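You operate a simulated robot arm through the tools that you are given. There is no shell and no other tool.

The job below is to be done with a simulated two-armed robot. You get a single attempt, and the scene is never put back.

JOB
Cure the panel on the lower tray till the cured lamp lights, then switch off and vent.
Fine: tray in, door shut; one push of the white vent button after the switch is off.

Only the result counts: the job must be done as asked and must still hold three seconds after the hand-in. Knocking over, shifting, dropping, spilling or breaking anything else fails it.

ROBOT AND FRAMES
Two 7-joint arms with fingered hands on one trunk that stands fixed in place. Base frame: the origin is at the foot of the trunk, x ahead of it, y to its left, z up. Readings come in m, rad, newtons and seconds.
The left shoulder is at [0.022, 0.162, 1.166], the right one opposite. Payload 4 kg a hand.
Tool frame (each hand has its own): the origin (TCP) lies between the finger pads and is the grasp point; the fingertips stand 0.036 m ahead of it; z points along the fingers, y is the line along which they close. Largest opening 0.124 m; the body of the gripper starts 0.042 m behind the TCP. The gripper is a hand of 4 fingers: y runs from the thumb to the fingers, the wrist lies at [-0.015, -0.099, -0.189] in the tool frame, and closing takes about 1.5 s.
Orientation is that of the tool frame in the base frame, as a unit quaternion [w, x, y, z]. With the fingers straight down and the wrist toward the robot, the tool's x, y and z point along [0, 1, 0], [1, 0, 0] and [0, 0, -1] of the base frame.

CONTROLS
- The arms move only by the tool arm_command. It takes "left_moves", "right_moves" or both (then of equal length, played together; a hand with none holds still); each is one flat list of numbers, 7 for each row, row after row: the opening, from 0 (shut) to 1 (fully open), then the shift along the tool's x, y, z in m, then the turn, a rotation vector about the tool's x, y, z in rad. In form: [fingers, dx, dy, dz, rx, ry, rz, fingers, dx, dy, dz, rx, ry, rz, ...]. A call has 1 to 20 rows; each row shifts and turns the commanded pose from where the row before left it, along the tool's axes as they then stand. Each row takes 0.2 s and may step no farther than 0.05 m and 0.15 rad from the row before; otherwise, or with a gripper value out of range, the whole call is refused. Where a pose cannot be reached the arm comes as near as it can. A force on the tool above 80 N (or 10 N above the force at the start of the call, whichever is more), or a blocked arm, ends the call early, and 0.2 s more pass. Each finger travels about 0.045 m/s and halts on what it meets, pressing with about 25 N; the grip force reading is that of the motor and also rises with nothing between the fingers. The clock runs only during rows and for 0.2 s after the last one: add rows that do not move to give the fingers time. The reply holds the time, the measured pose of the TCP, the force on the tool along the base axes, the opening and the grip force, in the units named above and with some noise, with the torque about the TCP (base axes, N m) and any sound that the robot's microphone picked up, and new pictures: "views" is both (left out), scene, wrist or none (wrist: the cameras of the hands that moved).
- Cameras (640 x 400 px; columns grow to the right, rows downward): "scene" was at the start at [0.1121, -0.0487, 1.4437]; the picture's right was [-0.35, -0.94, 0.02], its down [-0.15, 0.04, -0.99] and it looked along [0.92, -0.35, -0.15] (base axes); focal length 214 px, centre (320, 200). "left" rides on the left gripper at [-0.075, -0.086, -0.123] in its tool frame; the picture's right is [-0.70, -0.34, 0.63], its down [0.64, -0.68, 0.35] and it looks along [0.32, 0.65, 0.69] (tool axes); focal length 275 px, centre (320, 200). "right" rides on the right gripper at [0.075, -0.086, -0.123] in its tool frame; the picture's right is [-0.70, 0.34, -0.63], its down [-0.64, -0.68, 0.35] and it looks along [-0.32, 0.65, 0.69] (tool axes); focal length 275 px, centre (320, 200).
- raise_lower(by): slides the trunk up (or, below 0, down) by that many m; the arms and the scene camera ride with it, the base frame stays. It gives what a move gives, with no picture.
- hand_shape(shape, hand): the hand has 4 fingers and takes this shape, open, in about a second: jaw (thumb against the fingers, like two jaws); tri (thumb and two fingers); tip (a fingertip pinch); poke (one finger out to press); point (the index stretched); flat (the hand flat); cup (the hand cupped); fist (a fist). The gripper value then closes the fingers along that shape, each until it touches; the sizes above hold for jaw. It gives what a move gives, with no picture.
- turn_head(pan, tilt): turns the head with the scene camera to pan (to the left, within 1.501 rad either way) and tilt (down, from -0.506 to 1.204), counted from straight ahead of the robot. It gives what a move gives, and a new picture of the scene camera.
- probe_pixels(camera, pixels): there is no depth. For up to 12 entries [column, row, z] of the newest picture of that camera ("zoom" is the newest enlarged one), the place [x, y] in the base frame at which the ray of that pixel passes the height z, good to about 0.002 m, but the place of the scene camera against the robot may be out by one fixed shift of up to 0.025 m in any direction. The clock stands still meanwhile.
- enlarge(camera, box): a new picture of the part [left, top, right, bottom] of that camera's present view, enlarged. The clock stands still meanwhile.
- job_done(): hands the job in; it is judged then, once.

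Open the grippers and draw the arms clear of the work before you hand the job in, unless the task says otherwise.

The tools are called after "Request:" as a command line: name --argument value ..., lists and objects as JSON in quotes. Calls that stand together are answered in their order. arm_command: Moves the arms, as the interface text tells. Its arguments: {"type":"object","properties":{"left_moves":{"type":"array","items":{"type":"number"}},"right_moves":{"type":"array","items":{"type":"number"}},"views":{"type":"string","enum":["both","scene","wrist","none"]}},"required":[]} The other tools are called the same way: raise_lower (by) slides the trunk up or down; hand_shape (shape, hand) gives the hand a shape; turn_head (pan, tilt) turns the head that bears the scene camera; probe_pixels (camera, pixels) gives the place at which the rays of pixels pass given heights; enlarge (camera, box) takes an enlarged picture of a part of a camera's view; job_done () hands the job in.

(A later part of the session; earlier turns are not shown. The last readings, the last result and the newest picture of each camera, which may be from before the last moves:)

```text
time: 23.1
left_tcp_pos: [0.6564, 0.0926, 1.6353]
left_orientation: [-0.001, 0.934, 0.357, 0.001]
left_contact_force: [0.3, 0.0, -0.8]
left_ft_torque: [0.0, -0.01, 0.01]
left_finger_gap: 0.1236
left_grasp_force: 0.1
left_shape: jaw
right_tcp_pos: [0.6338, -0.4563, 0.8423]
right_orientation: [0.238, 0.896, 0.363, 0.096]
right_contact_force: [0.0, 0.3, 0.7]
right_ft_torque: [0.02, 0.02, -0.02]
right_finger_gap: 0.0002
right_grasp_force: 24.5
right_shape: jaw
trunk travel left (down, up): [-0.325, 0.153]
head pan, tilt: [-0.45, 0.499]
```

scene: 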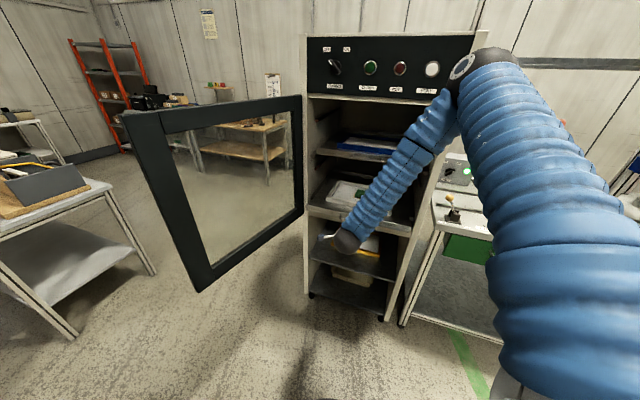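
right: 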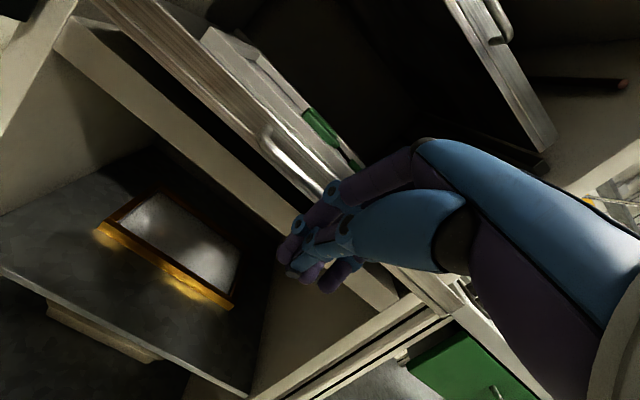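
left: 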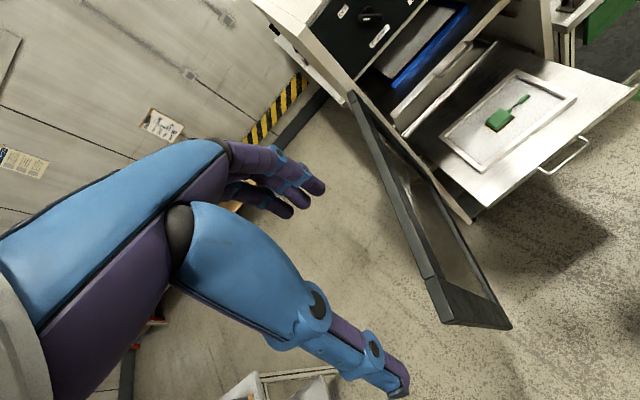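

The tray keeps sliding with no lasting force. A cabinet crossbar lies below the tray ahead, so I raise the hand about 1 cm while pushing on.

Request:
arm_command --right_moves '[0, 0, 0.031, 0.0062, 0, 0, 0, 0, 0, 0.026, 0.0149, 0, 0, 0, 0, 0, 0.026, 0.0149, 0, 0, 0]' --views "both"

Request:
enlarge --camera "right" --box '[160, 40, 440, 320]'

```text
time: 23.9
left_tcp_pos: [0.6576, 0.0895, 1.6337]
left_orientation: [0.0, 0.934, 0.358, 0.0]
left_contact_force: [0.2, -0.4, 0.2]
left_ft_torque: [0.06, 0.02, 0.01]
left_finger_gap: 0.124
left_grasp_force: 0.2
left_shape: jaw
right_tcp_pos: [0.6976, -0.5213, 0.85]
right_orientation: [0.238, 0.896, 0.364, 0.096]
right_contact_force: [1.4, 0.4, 1.1]
right_ft_torque: [-0.02, 0.01, -0.02]
right_finger_gap: 0.0001
right_grasp_force: 24.9
right_shape: jaw
trunk travel left (down, up): [-0.325, 0.153]
head pan, tilt: [-0.45, 0.499]
```

scene: 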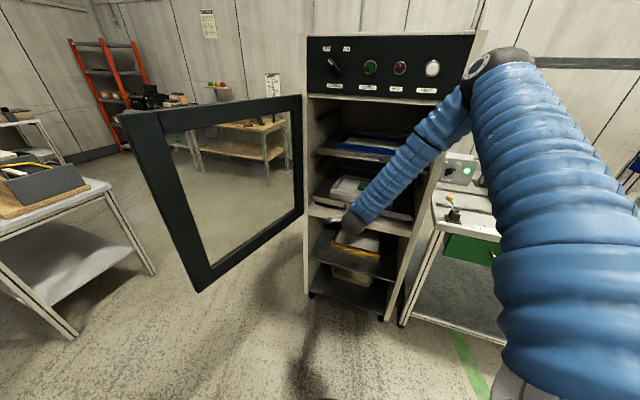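
right: 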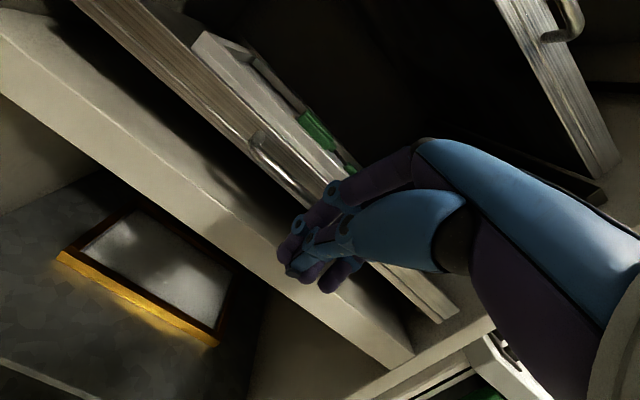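

```text
1.43 times, centred on (300, 180) of right
```

zoom: 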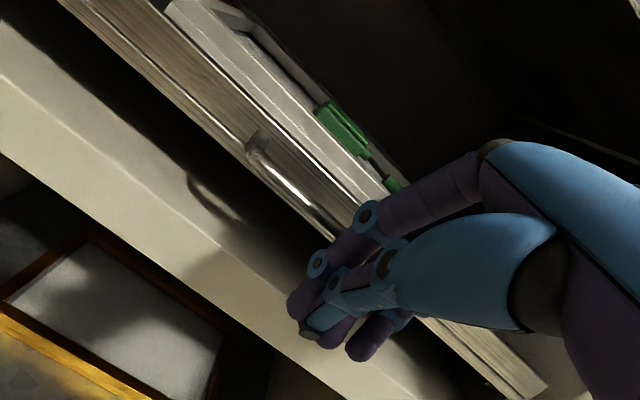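

TCP is at n 0.86 and the tray front is about at the cabinet face, with the fingertips just above the lower crossbar. I push on in small steps, rising slightly.

Request:
arm_command --right_moves '[0, 0, 0.0205, 0.006, 0, 0, 0, 0, 0, 0.0205, 0.006, 0, 0, 0, 0, 0, 0.0174, 0.01, 0, 0, 0]' --views "both"

Request:
enlarge --camera "scene" --box '[290, 120, 450, 260]'

```text
time: 24.7
left_tcp_pos: [0.657, 0.0919, 1.6345]
left_orientation: [0.0, 0.934, 0.357, -0.001]
left_contact_force: [0.7, -0.6, 0.3]
left_ft_torque: [0.0, 0.02, 0.01]
left_finger_gap: 0.1235
left_grasp_force: 0.0
left_shape: jaw
right_tcp_pos: [0.7386, -0.5648, 0.8618]
right_orientation: [0.239, 0.896, 0.363, 0.097]
right_contact_force: [0.2, 0.3, 0.2]
right_ft_torque: [-0.01, 0.0, -0.03]
right_finger_gap: 0.0001
right_grasp_force: 25.1
right_shape: jaw
trunk travel left (down, up): [-0.325, 0.153]
head pan, tilt: [-0.45, 0.499]
```

scene: 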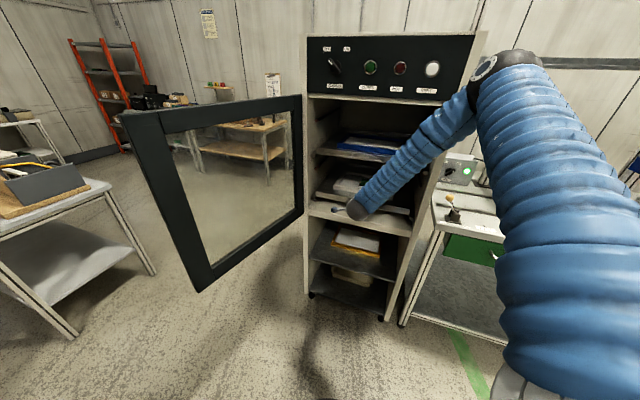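
right: 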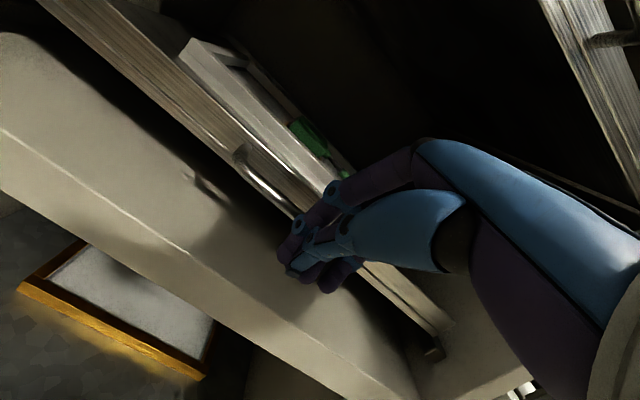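

```text
2.86 times, centred on (370, 190) of scene
```

zoom: 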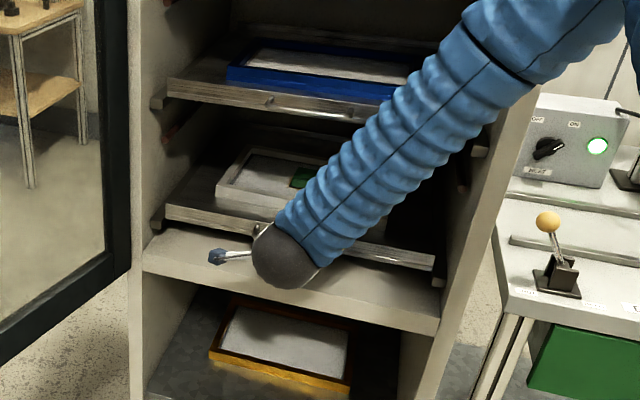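

TCP is at n 0.92 and the tray's front (163,205)-(435,260) in the zoom is now close to lined up with the upper tray. I push a little further to feel for the end stop.

Request:
arm_command --right_moves '[0, 0, 0.013, 0.0075, 0, 0, 0, 0, 0, 0.013, 0.0075, 0, 0, 0]' --views "both"

Request:
enlarge --camera "scene" --box '[290, 120, 450, 260]'

```text
time: 25.3
left_tcp_pos: [0.6507, 0.0966, 1.6377]
left_orientation: [0.002, 0.934, 0.357, 0.001]
left_contact_force: [0.2, 0.5, 0.3]
left_ft_torque: [-0.01, -0.03, -0.02]
left_finger_gap: 0.1238
left_grasp_force: 0.1
left_shape: jaw
right_tcp_pos: [0.7572, -0.5803, 0.8656]
right_orientation: [0.238, 0.895, 0.365, 0.098]
right_contact_force: [-40.5, 39.6, 17.9]
right_ft_torque: [0.27, 0.37, -0.08]
right_finger_gap: 0.0001
right_grasp_force: 24.6
right_shape: jaw
trunk travel left (down, up): [-0.325, 0.153]
head pan, tilt: [-0.45, 0.499]
```

scene: 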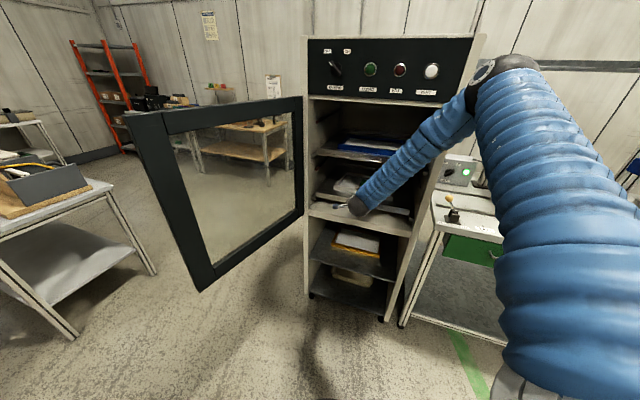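
right: 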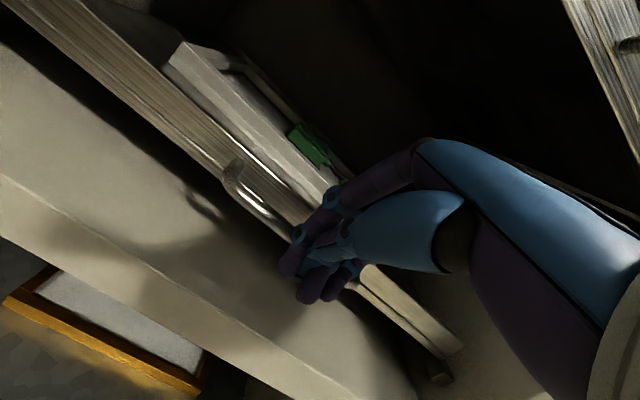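

```text
2.86 times, centred on (370, 190) of scene
```

zoom: 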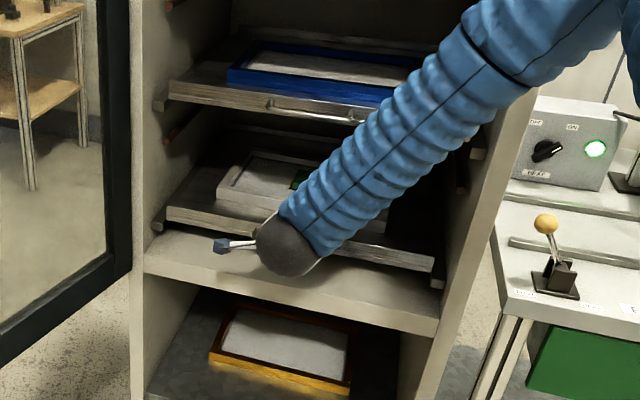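

The reaction is about 57 N straight back along the push: the tray is at its stop and lined up with the upper tray. I back the right hand out, return it to tool-down, and lift it clear of the door's sweep.

Request:
arm_command --right_moves '[0, 0, -0.026, -0.0149, 0, 0, 0, 0, 0, -0.026, -0.0149, 0, 0, 0, 0, 0, -0.026, -0.0149, 0, 0, 0, 0, 0, -0.026, -0.0149, 0, 0, 0, 0, 0, -0.026, -0.0149, 0, 0, 0, 0, 0, 0, 0, 0.13, 0, 0, 0, 0, 0, 0, 0.13, 0, 0, 0, 0, 0, 0, 0.13, 0, 0, 0, 0, 0, 0, 0.13, 0, 0, 0, 0, 0, -0.049, 0, 0, 0, 0, 0, 0, -0.049, 0, 0, 0, 0, 0, 0, -0.049, 0, 0, 0, 0, 0, 0, -0.049, 0, 0, 0, 0, 0, 0, -0.049, 0, 0, 0, 0, 0, 0, -0.049, 0, 0, 0, 0, 0, 0, -0.049, 0, 0, 0, 0, 0, 0, -0.049, 0, 0, 0, 0, 0, 0, -0.049, 0, 0, 0, 0, 0, 0, -0.049, 0, 0, 0, 0, 0, 0, -0.049, 0, 0, 0]' --views "both"

Request:
enlarge --camera "scene" --box '[290, 120, 450, 260]'

```text
time: 29.5
left_tcp_pos: [0.655, 0.0917, 1.6343]
left_orientation: [0.002, 0.934, 0.358, 0.001]
left_contact_force: [-1.2, 0.4, 0.8]
left_ft_torque: [-0.03, -0.02, 0.03]
left_finger_gap: 0.1237
left_grasp_force: 0.0
left_shape: jaw
right_tcp_pos: [0.6529, -0.4792, 1.4008]
right_orientation: [0.0, 0.927, 0.376, 0.0]
right_contact_force: [0.3, 0.5, 0.2]
right_ft_torque: [0.03, 0.0, 0.0]
right_finger_gap: 0.0
right_grasp_force: 25.2
right_shape: jaw
trunk travel left (down, up): [-0.325, 0.153]
head pan, tilt: [-0.45, 0.499]
```

scene: 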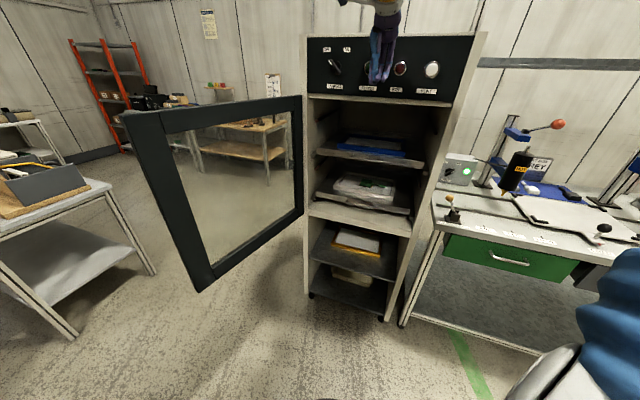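
right: 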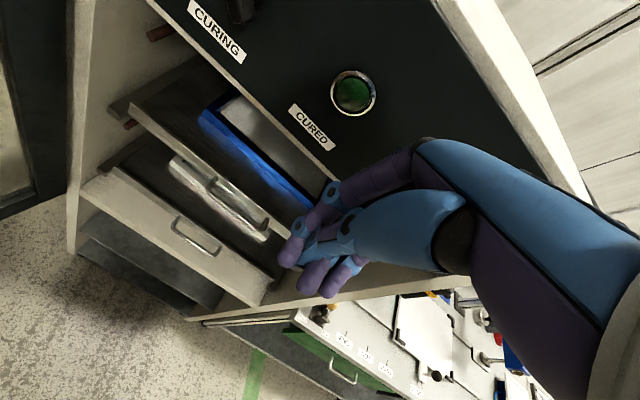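

```text
2.86 times, centred on (370, 190) of scene
```

zoom: 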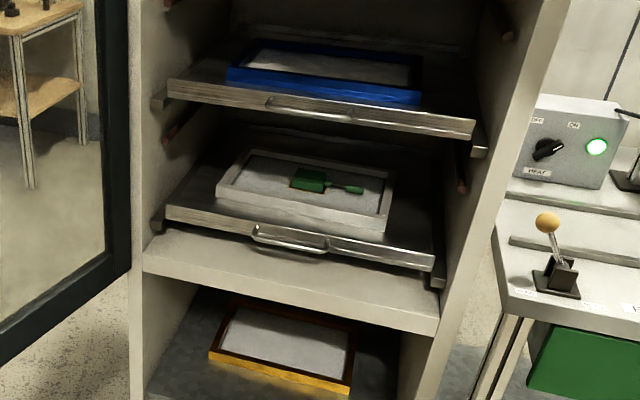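

Both trays now sit level with their rail ends; the panel is in. I raise the trunk 0.1 m to give the left arm more height for reaching behind the door.

Request:
raise_lower --by 0.1

Request:
arm_command --left_moves '[0, 0, 0, 0.045, 0, 0, 0, 0, 0, 0, 0.045, 0, 0, 0, 0, 0, 0, 0.045, 0, 0, 0, 0, 0, 0, 0.045, 0, 0, 0, 0, 0, 0, 0.045, 0, 0, 0, 0, 0, 0, 0.045, 0, 0, 0, 0, 0.0281, 0.035, 0, 0, 0, 0, 0, 0.0281, 0.035, 0, 0, 0, 0, 0, 0.0281, 0.035, 0, 0, 0, 0, 0, 0, 0, 0, 0, 0, 0.146, 0, 0, 0, 0, 0, 0, 0.146, 0, 0, 0, 0, 0, 0, 0.146, 0, 0, 0, 0, 0, 0, 0.146, 0, 0, 0, 0, 0, 0, 0.146]' --views "both"

```text
time: 30.8
left_tcp_pos: [0.6585, 0.0934, 1.7327]
left_orientation: [0.0, 0.934, 0.358, -0.001]
left_contact_force: [0.2, 0.1, 0.3]
left_ft_torque: [0.0, 0.0, -0.01]
left_finger_gap: 0.124
left_grasp_force: 0.0
left_shape: jaw
right_tcp_pos: [0.6561, -0.4782, 1.4996]
right_orientation: [-0.001, 0.927, 0.376, 0.0]
right_contact_force: [0.3, -0.8, -0.4]
right_ft_torque: [-0.02, -0.01, -0.01]
right_finger_gap: 0.0001
right_grasp_force: 25.4
right_shape: jaw
trunk travel left (down, up): [-0.425, 0.053]
head pan, tilt: [-0.45, 0.499]
```

```text
time: 33.8
left_tcp_pos: [0.767, 0.0749, 1.4651]
left_orientation: [0.0, 0.934, 0.358, 0.0]
left_contact_force: [0.1, 0.4, -1.2]
left_ft_torque: [0.0, 0.02, 0.0]
left_finger_gap: 0.0
left_grasp_force: 25.1
left_shape: jaw
left hand out of reach, approached as far as the arm can: row 9, 10, 11, 12, 13, 14
right_tcp_pos: [0.656, -0.4776, 1.5002]
right_orientation: [0.0, 0.927, 0.375, 0.0]
right_contact_force: [-0.1, 0.1, -0.7]
right_ft_torque: [-0.01, 0.03, 0.0]
right_finger_gap: 0.0
right_grasp_force: 25.1
right_shape: jaw
trunk travel left (down, up): [-0.425, 0.053]
head pan, tilt: [-0.45, 0.499]
```

scene: 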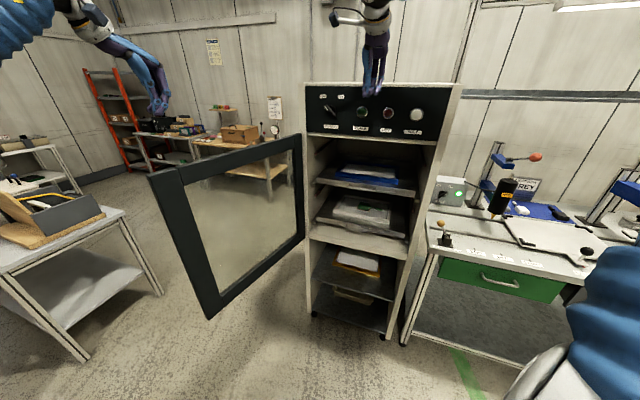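
left: 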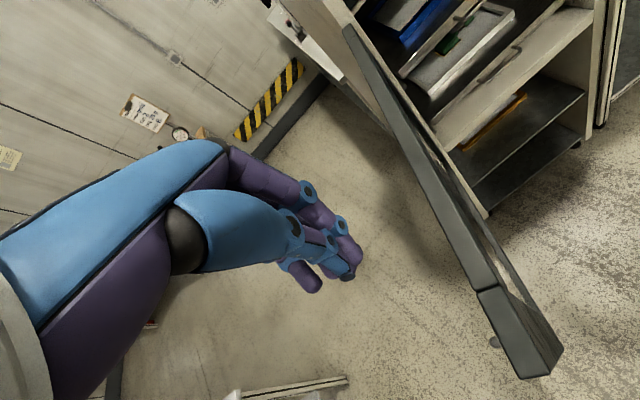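

The hand is outside the door at (0.767,0.075,1.465), though further yaw is beyond its reach; this yaw will do. I enlarge the door's free edge near (520,330), where something small sticks out.

Request:
enlarge --camera "left" --box '[420, 240, 600, 390]'

Request:
probe_pixels --camera "left" --pixels '[[482, 290, 1.31], [551, 376, 1.31], [518, 378, 1.31], [345, 27, 1.31], [494, 342, 1.1], [494, 342, 1.2]]'

Request:
enlarge --camera "scene" --box '[140, 130, 310, 330]'

```text
2.67 times, centred on (510, 315) of left
```

zoom: 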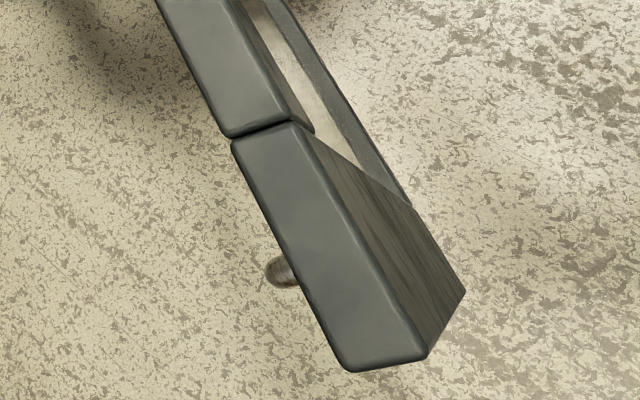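

```text
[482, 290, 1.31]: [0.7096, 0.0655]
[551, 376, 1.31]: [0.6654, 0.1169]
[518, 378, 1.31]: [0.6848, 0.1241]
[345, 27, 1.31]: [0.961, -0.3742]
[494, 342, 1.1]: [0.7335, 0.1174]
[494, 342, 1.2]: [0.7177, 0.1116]
```

```text
2.00 times, centred on (225, 230) of scene
```

zoom: 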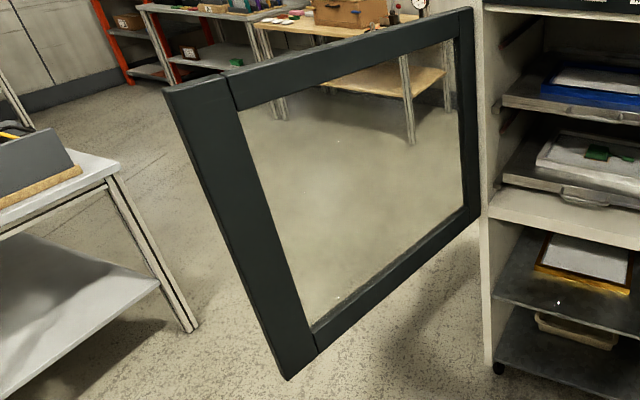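

The door carries a handle on its outside near the free edge, around (0.73,0.113); the door's outer face runs from (0.961,-0.374) to (0.685,0.124). I shift the left hand inward past the handle and lower it so the fingers reach below the door's top rail.

Request:
arm_command --left_moves '[0, 0, 0, 0.035, 0, 0, 0, 0, 0, 0, 0.035, 0, 0, 0, 0, 0, 0, 0.035, 0, 0, 0, 0, 0, 0.03, 0, 0, 0, 0, 0, 0, 0.03, 0, 0, 0, 0, 0, 0, 0, 0.04, 0, 0, 0, 0, 0, 0, 0.04, 0, 0, 0, 0, 0, 0, 0.04, 0, 0, 0]' --views "both"

```text
time: 35.6
left_tcp_pos: [0.8078, 0.0323, 1.2377]
left_orientation: [0.0, 0.934, 0.358, -0.001]
left_contact_force: [-0.1, -0.3, 0.6]
left_ft_torque: [-0.02, 0.02, -0.03]
left_finger_gap: 0.0001
left_grasp_force: 24.8
left_shape: jaw
right_tcp_pos: [0.6566, -0.4776, 1.4999]
right_orientation: [0.0, 0.927, 0.376, 0.0]
right_contact_force: [0.6, 1.0, 0.4]
right_ft_torque: [-0.01, 0.02, 0.01]
right_finger_gap: 0.0
right_grasp_force: 25.0
right_shape: jaw
trunk travel left (down, up): [-0.425, 0.053]
head pan, tilt: [-0.45, 0.499]
```

scene: 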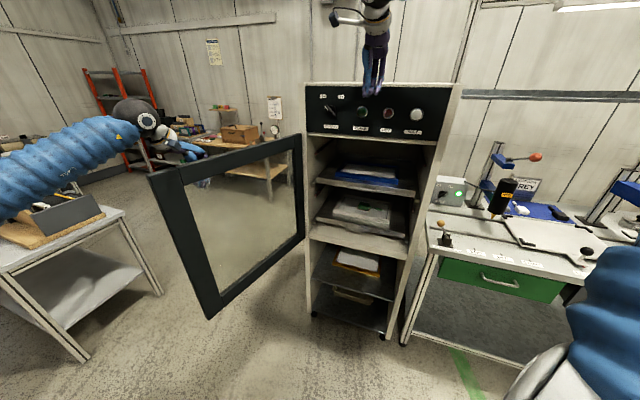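
left: 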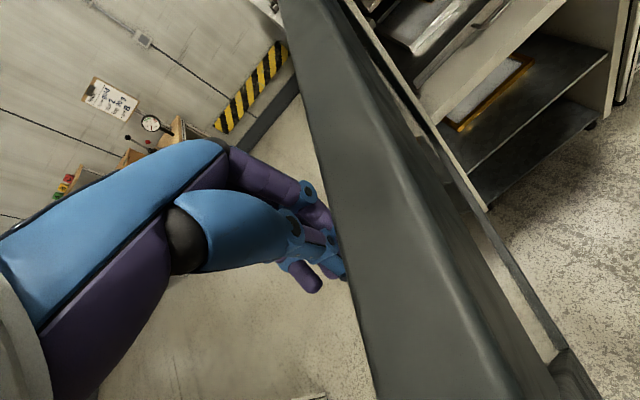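

The hand is beside the door's outer face just below the top rail, radius about 0.43 from the hinge. I start swinging the door by moving on an arc about the hinge (0.961,-0.374), a few rows first.

Request:
arm_command --left_moves '[0, -0.0432, -0.0141, 0, 0, 0, 0, 0, -0.0444, -0.0095, 0, 0, 0, 0, 0, -0.0451, -0.0048, 0, 0, 0, 0, 0, -0.0454, 0, 0, 0, 0, 0]' --views "both"

```text
time: 36.6
left_tcp_pos: [0.6519, -0.0671, 1.2383]
left_orientation: [0.001, 0.934, 0.357, 0.0]
left_contact_force: [0.1, 0.2, -0.5]
left_ft_torque: [0.02, -0.01, 0.01]
left_finger_gap: 0.0
left_grasp_force: 24.5
left_shape: jaw
right_tcp_pos: [0.6545, -0.4791, 1.5003]
right_orientation: [0.001, 0.927, 0.376, 0.0]
right_contact_force: [0.8, 0.6, 0.6]
right_ft_torque: [0.02, 0.02, -0.03]
right_finger_gap: 0.0
right_grasp_force: 24.7
right_shape: jaw
trunk travel left (down, up): [-0.425, 0.053]
head pan, tilt: [-0.45, 0.499]
```

scene: 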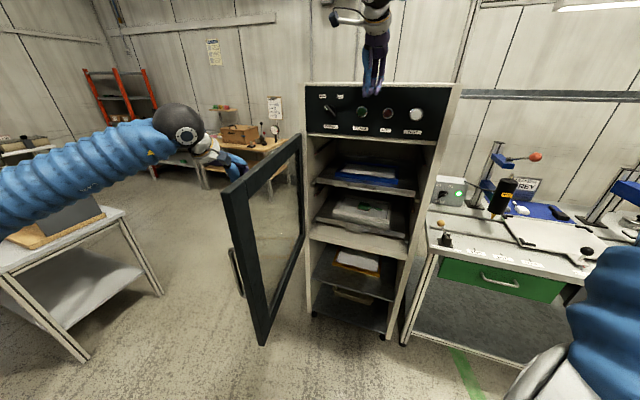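
left: 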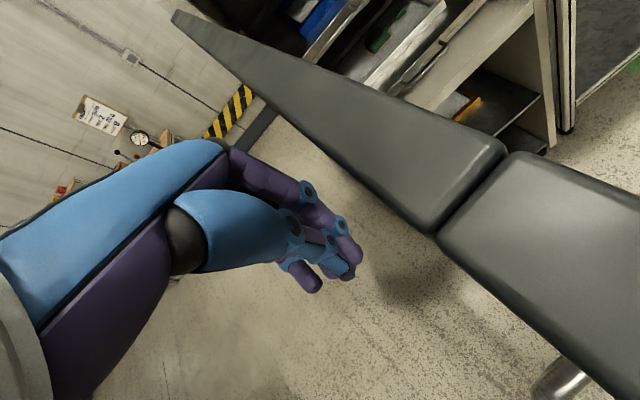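

The door has swung to about edge-on toward the robot (free top corner now near (228,188)) and moved freely. I keep following the arc.

Request:
arm_command --left_moves '[0, -0.0452, 0.0047, 0, 0, 0, 0, 0, -0.0444, 0.0094, 0, 0, 0, 0, 0, -0.0432, 0.014, 0, 0, 0, 0, 0, -0.0415, 0.0184, 0, 0, 0, 0]' --views "both"

```text
time: 37.6
left_tcp_pos: [0.5556, -0.2209, 1.2378]
left_orientation: [-0.001, 0.934, 0.357, 0.0]
left_contact_force: [-0.5, -0.3, 0.2]
left_ft_torque: [0.02, -0.04, 0.01]
left_finger_gap: 0.0
left_grasp_force: 24.9
left_shape: jaw
right_tcp_pos: [0.6562, -0.4809, 1.5005]
right_orientation: [-0.001, 0.926, 0.376, 0.0]
right_contact_force: [-1.3, 0.7, 0.4]
right_ft_torque: [0.01, -0.01, -0.02]
right_finger_gap: 0.0
right_grasp_force: 25.1
right_shape: jaw
trunk travel left (down, up): [-0.425, 0.053]
head pan, tilt: [-0.45, 0.499]
```

scene: 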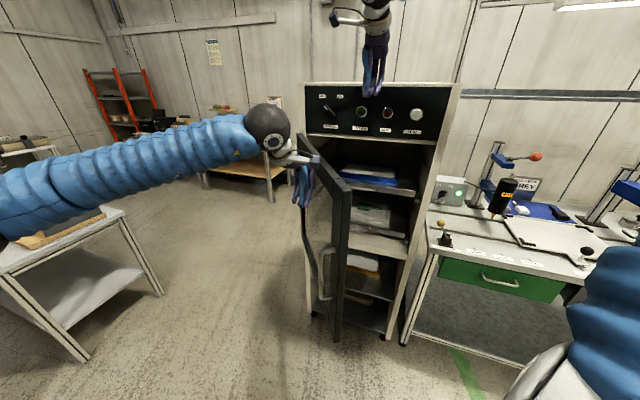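
left: 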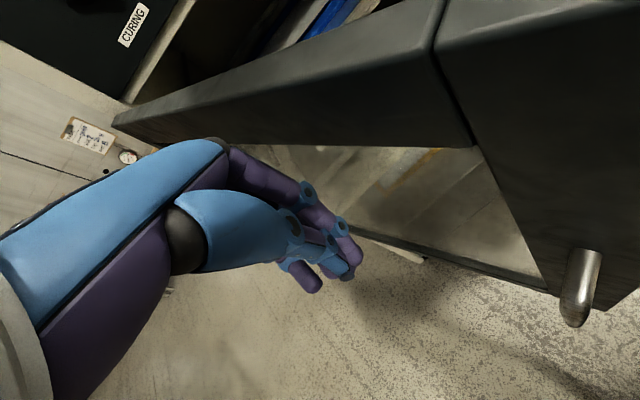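

The door is now past edge-on with its handle facing the robot at (325,275). I keep pushing on the arc and lift the right hand a further 0.1 m for clearance.

Request:
arm_command --left_moves '[0, -0.0394, 0.0226, 0, 0, 0, 0, 0, -0.0368, 0.0266, 0, 0, 0, 0, 0, -0.0338, 0.0303, 0, 0, 0, 0, 0, -0.0304, 0.0337, 0, 0, 0, 0]' --right_moves '[0, 0, 0, -0.04, 0, 0, 0, 0, 0, 0, -0.04, 0, 0, 0, 0, 0, 0, -0.02, 0, 0, 0, 0, 0, 0, 0, 0, 0, 0]' --views "both"

```text
time: 38.6
left_tcp_pos: [0.5263, -0.4012, 1.2375]
left_orientation: [0.0, 0.934, 0.357, 0.0]
left_contact_force: [0.1, -0.5, -0.6]
left_ft_torque: [0.04, -0.01, 0.0]
left_finger_gap: 0.0001
left_grasp_force: 25.3
left_shape: jaw
right_tcp_pos: [0.6572, -0.4811, 1.599]
right_orientation: [-0.001, 0.927, 0.376, 0.0]
right_contact_force: [-0.2, 1.3, -0.2]
right_ft_torque: [0.03, -0.01, 0.01]
right_finger_gap: 0.0
right_grasp_force: 24.7
right_shape: jaw
trunk travel left (down, up): [-0.425, 0.053]
head pan, tilt: [-0.45, 0.499]
```

scene: 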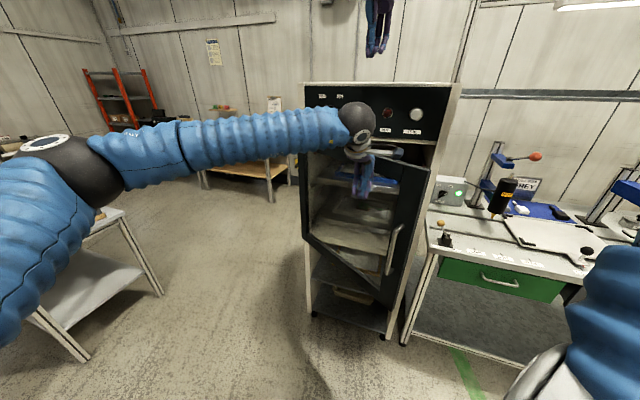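
right: 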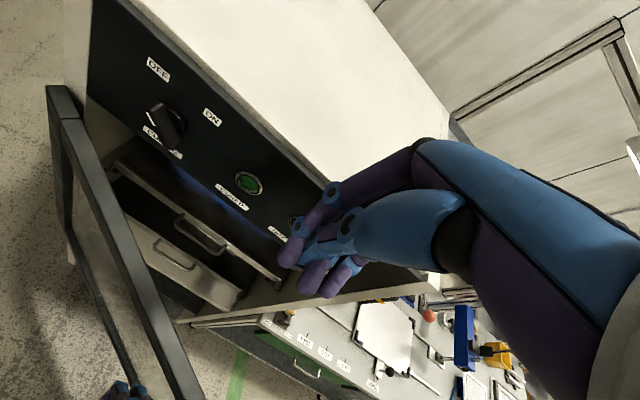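
left: 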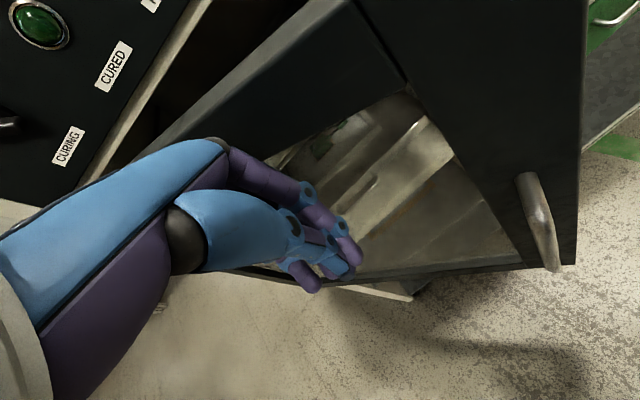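

The door is about two-thirds closed. I continue the arc with the left hand, four more rows.

Request:
arm_command --left_moves '[0, -0.0267, 0.0367, 0, 0, 0, 0, 0, -0.0228, 0.0393, 0, 0, 0, 0, 0, -0.0185, 0.0414, 0, 0, 0, 0, 0, -0.0141, 0.0432, 0, 0, 0, 0]' --views "both"

```text
time: 39.6
left_tcp_pos: [0.5653, -0.5525, 1.2372]
left_orientation: [0.0, 0.934, 0.358, -0.001]
left_contact_force: [-0.4, 0.2, 0.0]
left_ft_torque: [0.01, -0.02, 0.0]
left_finger_gap: 0.0001
left_grasp_force: 25.4
left_shape: jaw
left hand out of reach, approached as far as the arm can: row 4
right_tcp_pos: [0.6561, -0.4786, 1.5992]
right_orientation: [-0.002, 0.927, 0.376, 0.0]
right_contact_force: [0.0, 0.7, 0.6]
right_ft_torque: [0.01, 0.0, 0.01]
right_finger_gap: 0.0
right_grasp_force: 25.2
right_shape: jaw
trunk travel left (down, up): [-0.425, 0.053]
head pan, tilt: [-0.45, 0.499]
```

scene: 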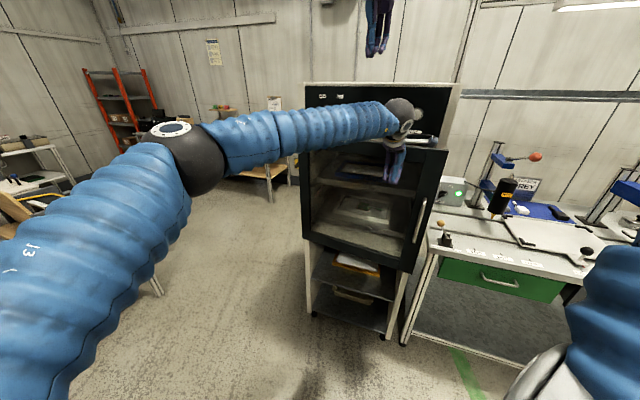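
left: 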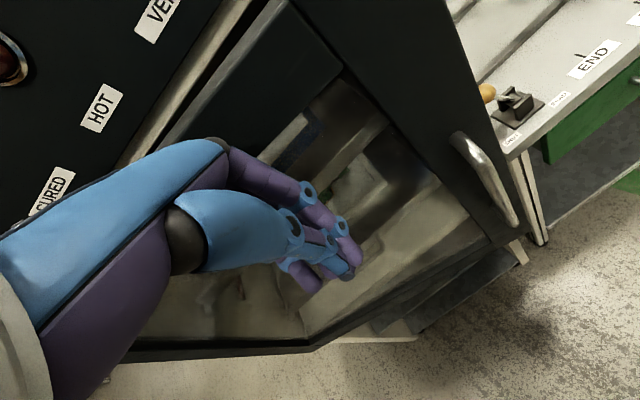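

The door needs only a few more centimetres, and the left arm is at its reach limit. I back the left hand off along its arc, and move the right hand over in front of the door.

Request:
arm_command --left_moves '[0, 0.0185, -0.0414, 0, 0, 0, 0, 0, 0.0228, -0.0393, 0, 0, 0, 0, 0, 0.0267, -0.0367, 0, 0, 0, 0, 0, 0.0304, -0.0337, 0, 0, 0, 0, 0, 0.0338, -0.0303, 0, 0, 0, 0, 0, 0.0368, -0.0266, 0, 0, 0, 0, 0, 0.0394, -0.0226, 0, 0, 0, 0, 0, 0.0415, -0.0184, 0, 0, 0, 0, 0, 0.0432, -0.014, 0, 0, 0, 0]' --right_moves '[0, 0, 0, 0, 0, 0, 0, 0, 0, 0, 0, 0, 0, 0, 0, 0, 0, 0, 0, 0, 0, 0, 0, 0, 0, 0, 0, 0, 0, 0, 0, 0, 0, 0, 0, 0, -0.034, -0.025, 0, 0, 0, 0, 0, -0.034, -0.025, 0, 0, 0, 0, 0, -0.034, -0.025, 0, 0, 0, 0, 0, -0.034, -0.025, 0, 0, 0, 0]' --views "scene"

```text
time: 41.6
left_tcp_pos: [0.6063, -0.1542, 1.241]
left_orientation: [0.001, 0.934, 0.357, 0.0]
left_contact_force: [-0.4, 0.4, -0.3]
left_ft_torque: [-0.01, -0.02, -0.01]
left_finger_gap: 0.0001
left_grasp_force: 24.8
left_shape: jaw
right_tcp_pos: [0.4863, -0.503, 1.6018]
right_orientation: [0.001, 0.927, 0.375, 0.001]
right_contact_force: [-0.3, -0.7, 0.6]
right_ft_torque: [-0.04, -0.03, 0.02]
right_finger_gap: 0.0002
right_grasp_force: 25.4
right_shape: jaw
trunk travel left (down, up): [-0.425, 0.053]
head pan, tilt: [-0.45, 0.499]
```

scene: 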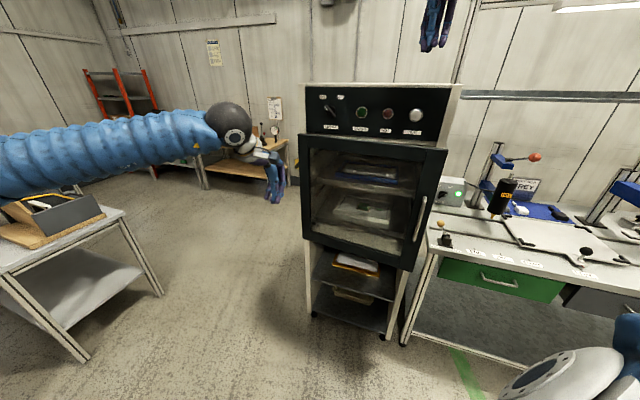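

The door looks nearly shut, slightly ajar at its right side. I lower the right hand in front of it to z about 1.15 before pushing.

Request:
arm_command --right_moves '[0, 0, 0, 0.05, 0, 0, 0, 0, 0, 0, 0.05, 0, 0, 0, 0, 0, 0, 0.05, 0, 0, 0, 0, 0, 0, 0.05, 0, 0, 0, 0, 0, 0, 0.05, 0, 0, 0, 0, 0, 0, 0.05, 0, 0, 0, 0, 0, 0, 0.05, 0, 0, 0, 0, 0, 0, 0.05, 0, 0, 0, 0, 0, 0, 0.05, 0, 0, 0]' --views "both"

```text
time: 43.6
left_tcp_pos: [0.6088, -0.1555, 1.239]
left_orientation: [0.0, 0.934, 0.358, 0.0]
left_contact_force: [-0.1, -1.0, 0.3]
left_ft_torque: [0.01, -0.02, 0.0]
left_finger_gap: 0.0002
left_grasp_force: 25.0
left_shape: jaw
right_tcp_pos: [0.4873, -0.5011, 1.1505]
right_orientation: [0.0, 0.927, 0.376, 0.0]
right_contact_force: [-0.1, 1.3, 0.8]
right_ft_torque: [-0.02, -0.04, -0.04]
right_finger_gap: 0.0
right_grasp_force: 24.5
right_shape: jaw
trunk travel left (down, up): [-0.425, 0.053]
head pan, tilt: [-0.45, 0.499]
```

scene: 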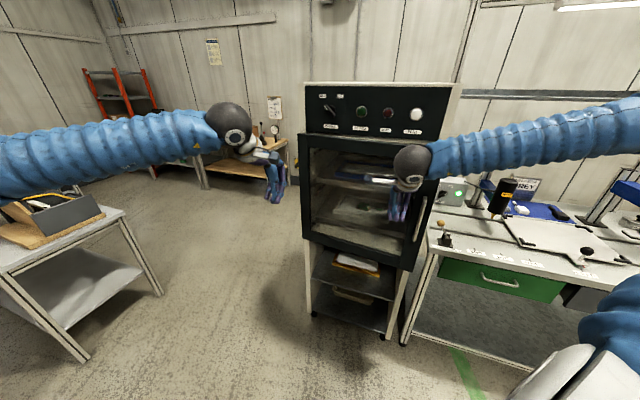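
right: 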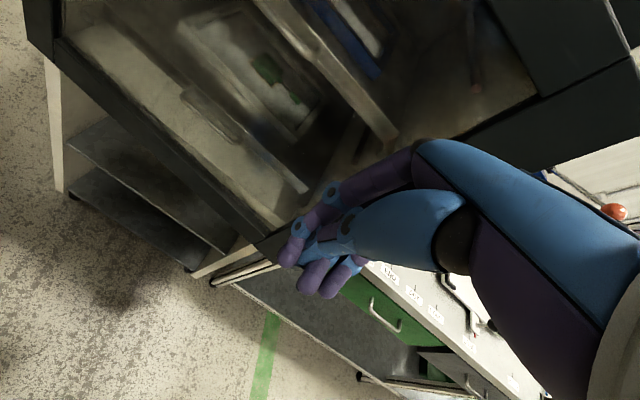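

The right hand is in front of the door at z 1.15. I shift 4 cm right so it meets the door's wide frame rather than the glass, and push in along the closing direction.

Request:
arm_command --right_moves '[0, -0.04, 0, 0, 0, 0, 0, 0, 0, 0.035, 0, 0, 0, 0, 0, 0, 0.035, 0, 0, 0, 0, 0, 0, 0.03, 0, 0, 0, 0, 0, 0, 0.02, 0, 0, 0, 0, 0, 0, 0.02, 0, 0, 0, 0]' --views "both"

```text
time: 45.0
left_tcp_pos: [0.6076, -0.156, 1.2392]
left_orientation: [0.0, 0.934, 0.358, 0.0]
left_contact_force: [-0.6, -0.7, 0.8]
left_ft_torque: [0.02, 0.02, 0.01]
left_finger_gap: 0.0003
left_grasp_force: 25.0
left_shape: jaw
right_tcp_pos: [0.556, -0.6292, 1.1513]
right_orientation: [-0.001, 0.927, 0.375, 0.0]
right_contact_force: [-0.2, -0.3, -0.4]
right_ft_torque: [-0.02, 0.01, 0.02]
right_finger_gap: 0.0
right_grasp_force: 25.1
right_shape: jaw
trunk travel left (down, up): [-0.425, 0.053]
head pan, tilt: [-0.45, 0.499]
```

scene: 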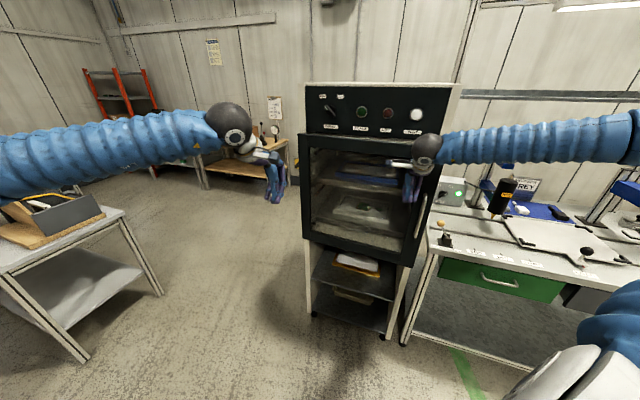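
right: 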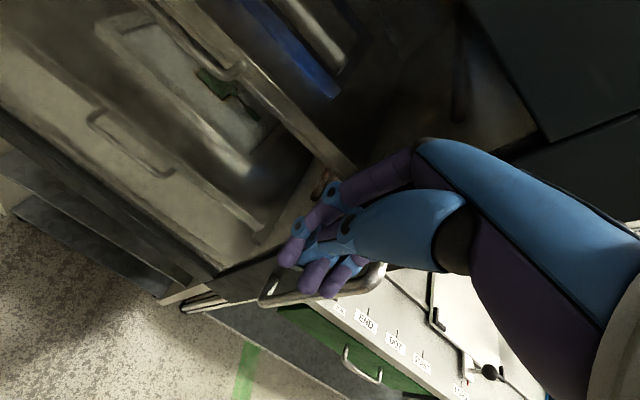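

No contact force yet at n 0.839; the hand is beside the door handle. I push on in 2 cm steps.

Request:
arm_command --right_moves '[0, 0, 0.02, 0, 0, 0, 0, 0, 0, 0.02, 0, 0, 0, 0, 0, 0, 0.02, 0, 0, 0, 0]' --views "both"

```text
time: 45.8
left_tcp_pos: [0.606, -0.1486, 1.2407]
left_orientation: [0.002, 0.934, 0.358, 0.0]
left_contact_force: [1.3, 0.7, -1.0]
left_ft_torque: [-0.05, 0.03, -0.01]
left_finger_gap: 0.0
left_grasp_force: 24.9
left_shape: jaw
right_tcp_pos: [0.5922, -0.6633, 1.1516]
right_orientation: [0.0, 0.926, 0.377, -0.002]
right_contact_force: [-49.5, 60.2, -12.0]
right_ft_torque: [-3.29, -3.3, -0.98]
right_finger_gap: 0.0
right_grasp_force: 24.8
right_shape: jaw
trunk travel left (down, up): [-0.425, 0.053]
head pan, tilt: [-0.45, 0.499]
```

scene: 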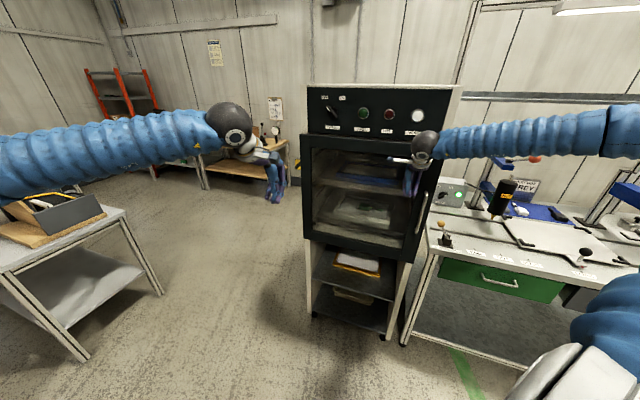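
right: 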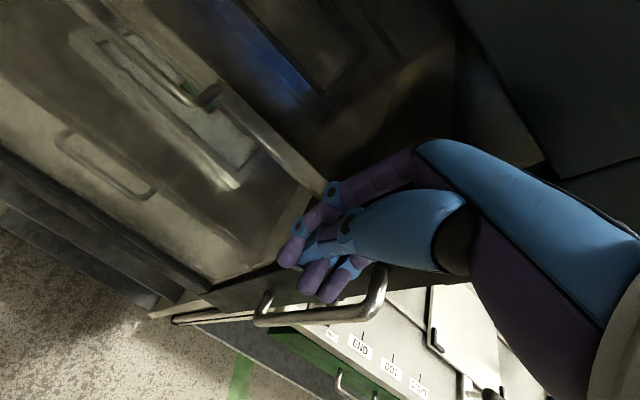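

The force rose to about 78 N straight against the push, so the door is against its stop. I back the right hand off straight and raise it, then inspect the door.

Request:
arm_command --right_moves '[0, 0, -0.04, 0, 0, 0, 0, 0, 0, -0.045, 0, 0, 0, 0, 0, 0, -0.045, 0, 0, 0, 0, 0, 0, -0.045, 0, 0, 0, 0, 0, 0, 0, -0.05, 0, 0, 0, 0, 0, 0, -0.05, 0, 0, 0, 0, 0, 0, -0.05, 0, 0, 0, 0, 0, 0, -0.05, 0, 0, 0, 0, 0, 0, -0.05, 0, 0, 0, 0, 0, 0, -0.05, 0, 0, 0, 0, 0, 0, -0.05, 0, 0, 0, 0, 0, 0, -0.05, 0, 0, 0]' --views "both"

Request:
enlarge --camera "scene" --box '[295, 75, 465, 275]'

Request:
enlarge --camera "right" --box '[0, 0, 320, 300]'

```text
time: 48.4
left_tcp_pos: [0.6066, -0.1553, 1.2408]
left_orientation: [0.001, 0.934, 0.357, 0.0]
left_contact_force: [0.2, 0.6, -0.9]
left_ft_torque: [0.02, -0.01, 0.01]
left_finger_gap: 0.0
left_grasp_force: 25.2
left_shape: jaw
right_tcp_pos: [0.4758, -0.5473, 1.5531]
right_orientation: [0.001, 0.927, 0.376, 0.0]
right_contact_force: [0.0, -0.8, 0.9]
right_ft_torque: [0.02, 0.01, -0.01]
right_finger_gap: 0.0002
right_grasp_force: 24.8
right_shape: jaw
trunk travel left (down, up): [-0.425, 0.053]
head pan, tilt: [-0.45, 0.499]
```

scene: 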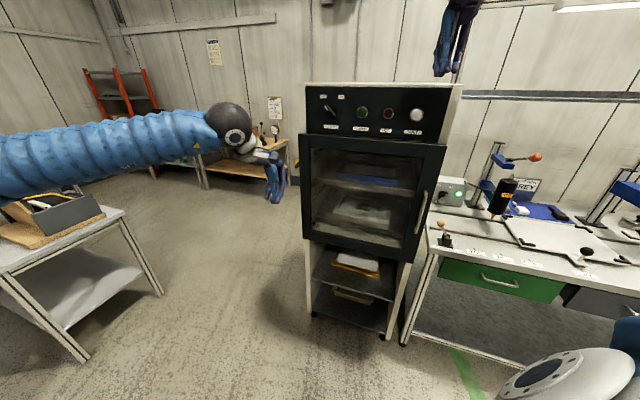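
right: 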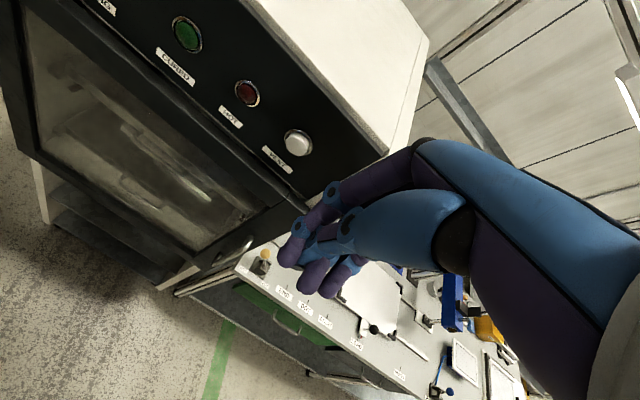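

```text
2.00 times, centred on (380, 175) of scene
```

zoom: 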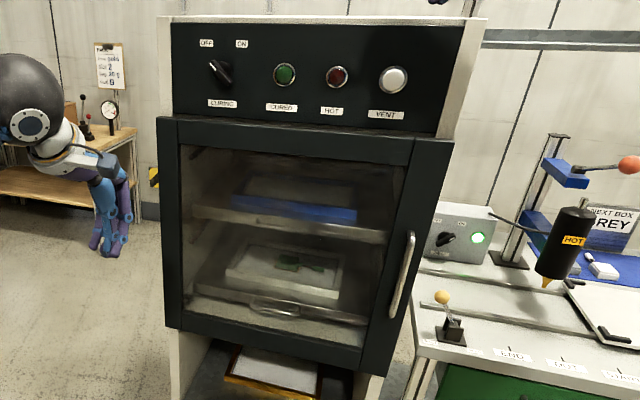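

```text
1.33 times, centred on (160, 150) of right
```

zoom: 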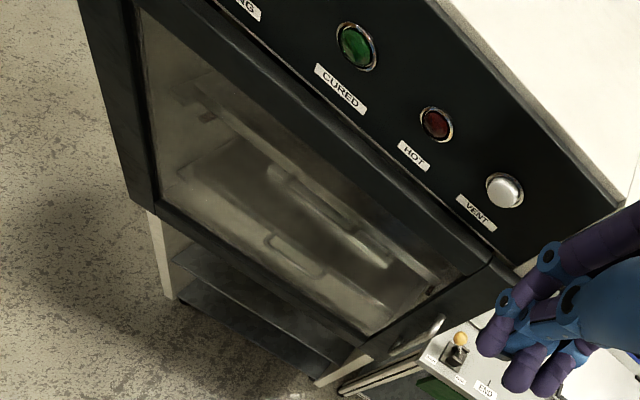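

The door looks flush, its top edge parallel to the panel. A clipboard hangs at about (275,107) in the scene; I read it in case it bears on curing.

Request:
enlarge --camera "scene" --box '[262, 92, 290, 122]'

Request:
enlarge --camera "right" --box '[200, 140, 320, 260]'

```text
13.33 times, centred on (276, 107) of scene
```

zoom: 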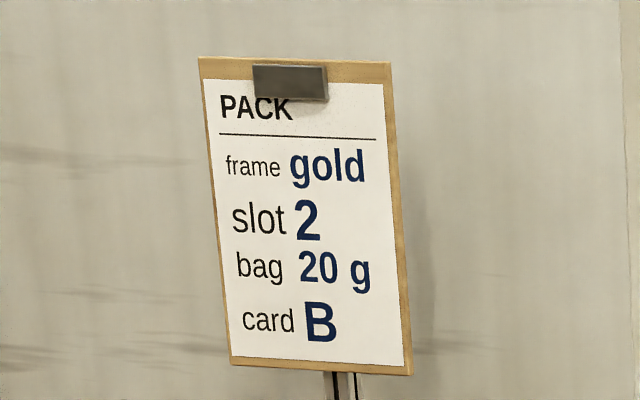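

```text
3.33 times, centred on (260, 200) of right
```

zoom: 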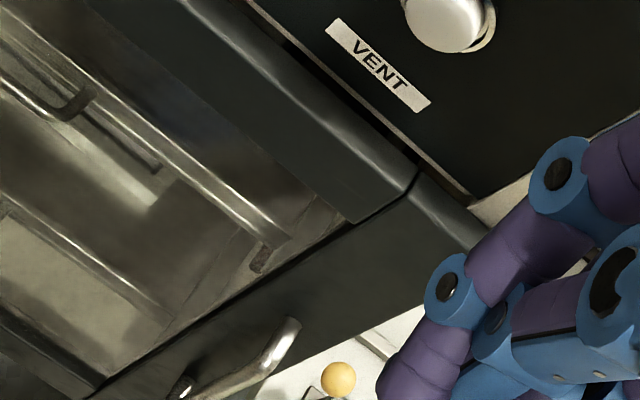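

The clipboard concerns packing only. Next I pitch the right hand to horizontal facing the panel, and raise the left hand so its camera looks at the controls.

Request:
arm_command --left_moves '[0, 0, 0, -0.05, 0, 0, 0, 0, 0, 0, -0.05, 0, 0, 0, 0, 0, 0, -0.05, 0, 0, 0, 0, 0, 0, -0.05, 0, 0, 0, 0, 0, 0, -0.05, 0, 0, 0, 0, 0, 0, -0.05, 0, 0, 0, 0, 0, 0, -0.05, 0, 0, 0, 0, 0, 0, -0.04, 0, 0, 0, 0, 0, 0, 0, 0, 0, 0, 0, 0, 0, 0, 0, 0, 0, 0, 0, 0, 0, 0, 0, 0]' --right_moves '[0, 0, 0, 0, -0.1428, 0, 0, 0, 0, 0, 0, -0.1428, 0, 0, 0, 0, 0, 0, -0.1428, 0, 0, 0, 0, 0, 0, -0.1428, 0, 0, 0, 0, 0, 0, -0.1428, 0, 0, 0, 0, 0, 0, -0.1428, 0, 0, 0, 0, 0, 0, -0.1428, 0, 0, 0, 0, 0, 0, -0.1428, 0, 0, 0, 0, 0, 0, -0.1428, 0, 0, 0, 0, 0, 0, -0.1428, 0, 0, 0, 0, 0, 0, -0.1428, 0, 0]' --views "both"

Request:
hand_shape --hand "right" --shape "poke"

```text
time: 50.8
left_tcp_pos: [0.6082, -0.1554, 1.6302]
left_orientation: [0.001, 0.934, 0.357, 0.0]
left_contact_force: [-0.3, -0.1, 0.6]
left_ft_torque: [0.01, -0.05, -0.01]
left_finger_gap: 0.0
left_grasp_force: 24.7
left_shape: jaw
right_tcp_pos: [0.4755, -0.5453, 1.5506]
right_orientation: [0.588, 0.717, 0.287, 0.238]
right_contact_force: [0.0, 0.3, -0.1]
right_ft_torque: [0.0, -0.02, 0.02]
right_finger_gap: 0.0
right_grasp_force: 25.3
right_shape: jaw
right hand out of reach, approached as far as the arm can: row 10, 11
trunk travel left (down, up): [-0.425, 0.053]
head pan, tilt: [-0.45, 0.499]
```

scene: 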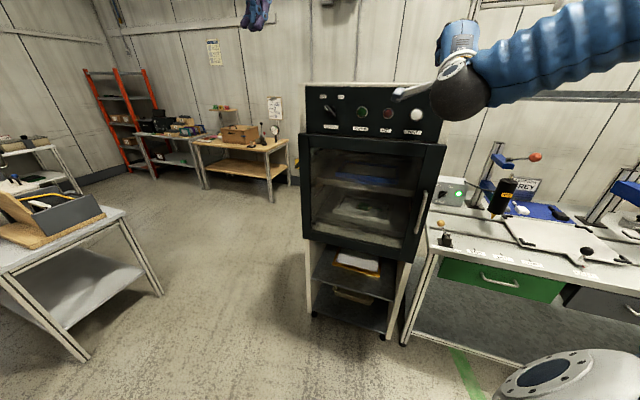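
right: 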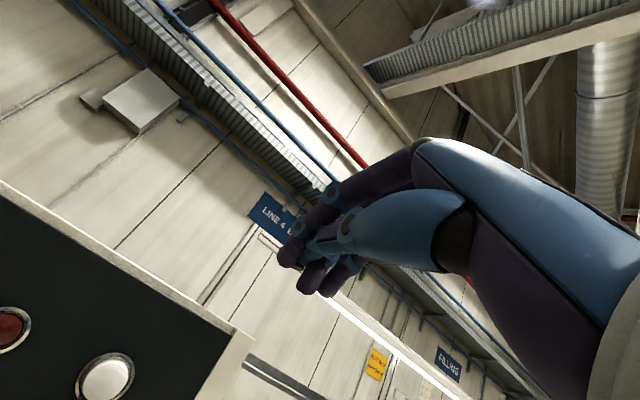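
left: 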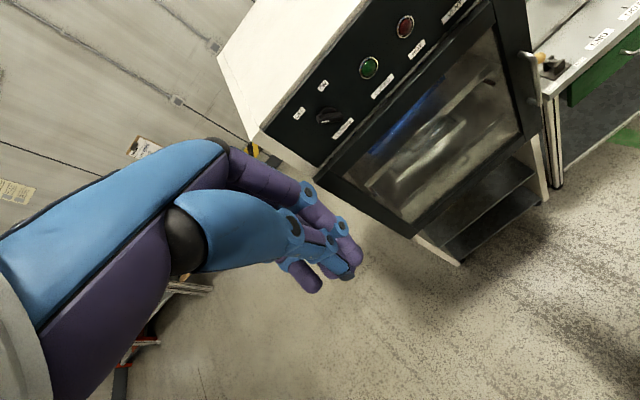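

```text
time: 51.7
left_tcp_pos: [0.6114, -0.1551, 1.6292]
left_orientation: [0.0, 0.934, 0.357, 0.0]
left_contact_force: [0.2, 0.2, -0.2]
left_ft_torque: [-0.02, 0.0, 0.04]
left_finger_gap: 0.0002
left_grasp_force: 25.1
left_shape: jaw
right_tcp_pos: [0.477, -0.5453, 1.5511]
right_orientation: [0.588, 0.718, 0.287, 0.237]
right_contact_force: [-0.3, 0.9, 0.6]
right_ft_torque: [0.02, -0.02, -0.04]
right_finger_gap: 0.0001
right_grasp_force: 0.0
right_shape: poke
trunk travel left (down, up): [-0.425, 0.053]
head pan, tilt: [-0.45, 0.499]
```

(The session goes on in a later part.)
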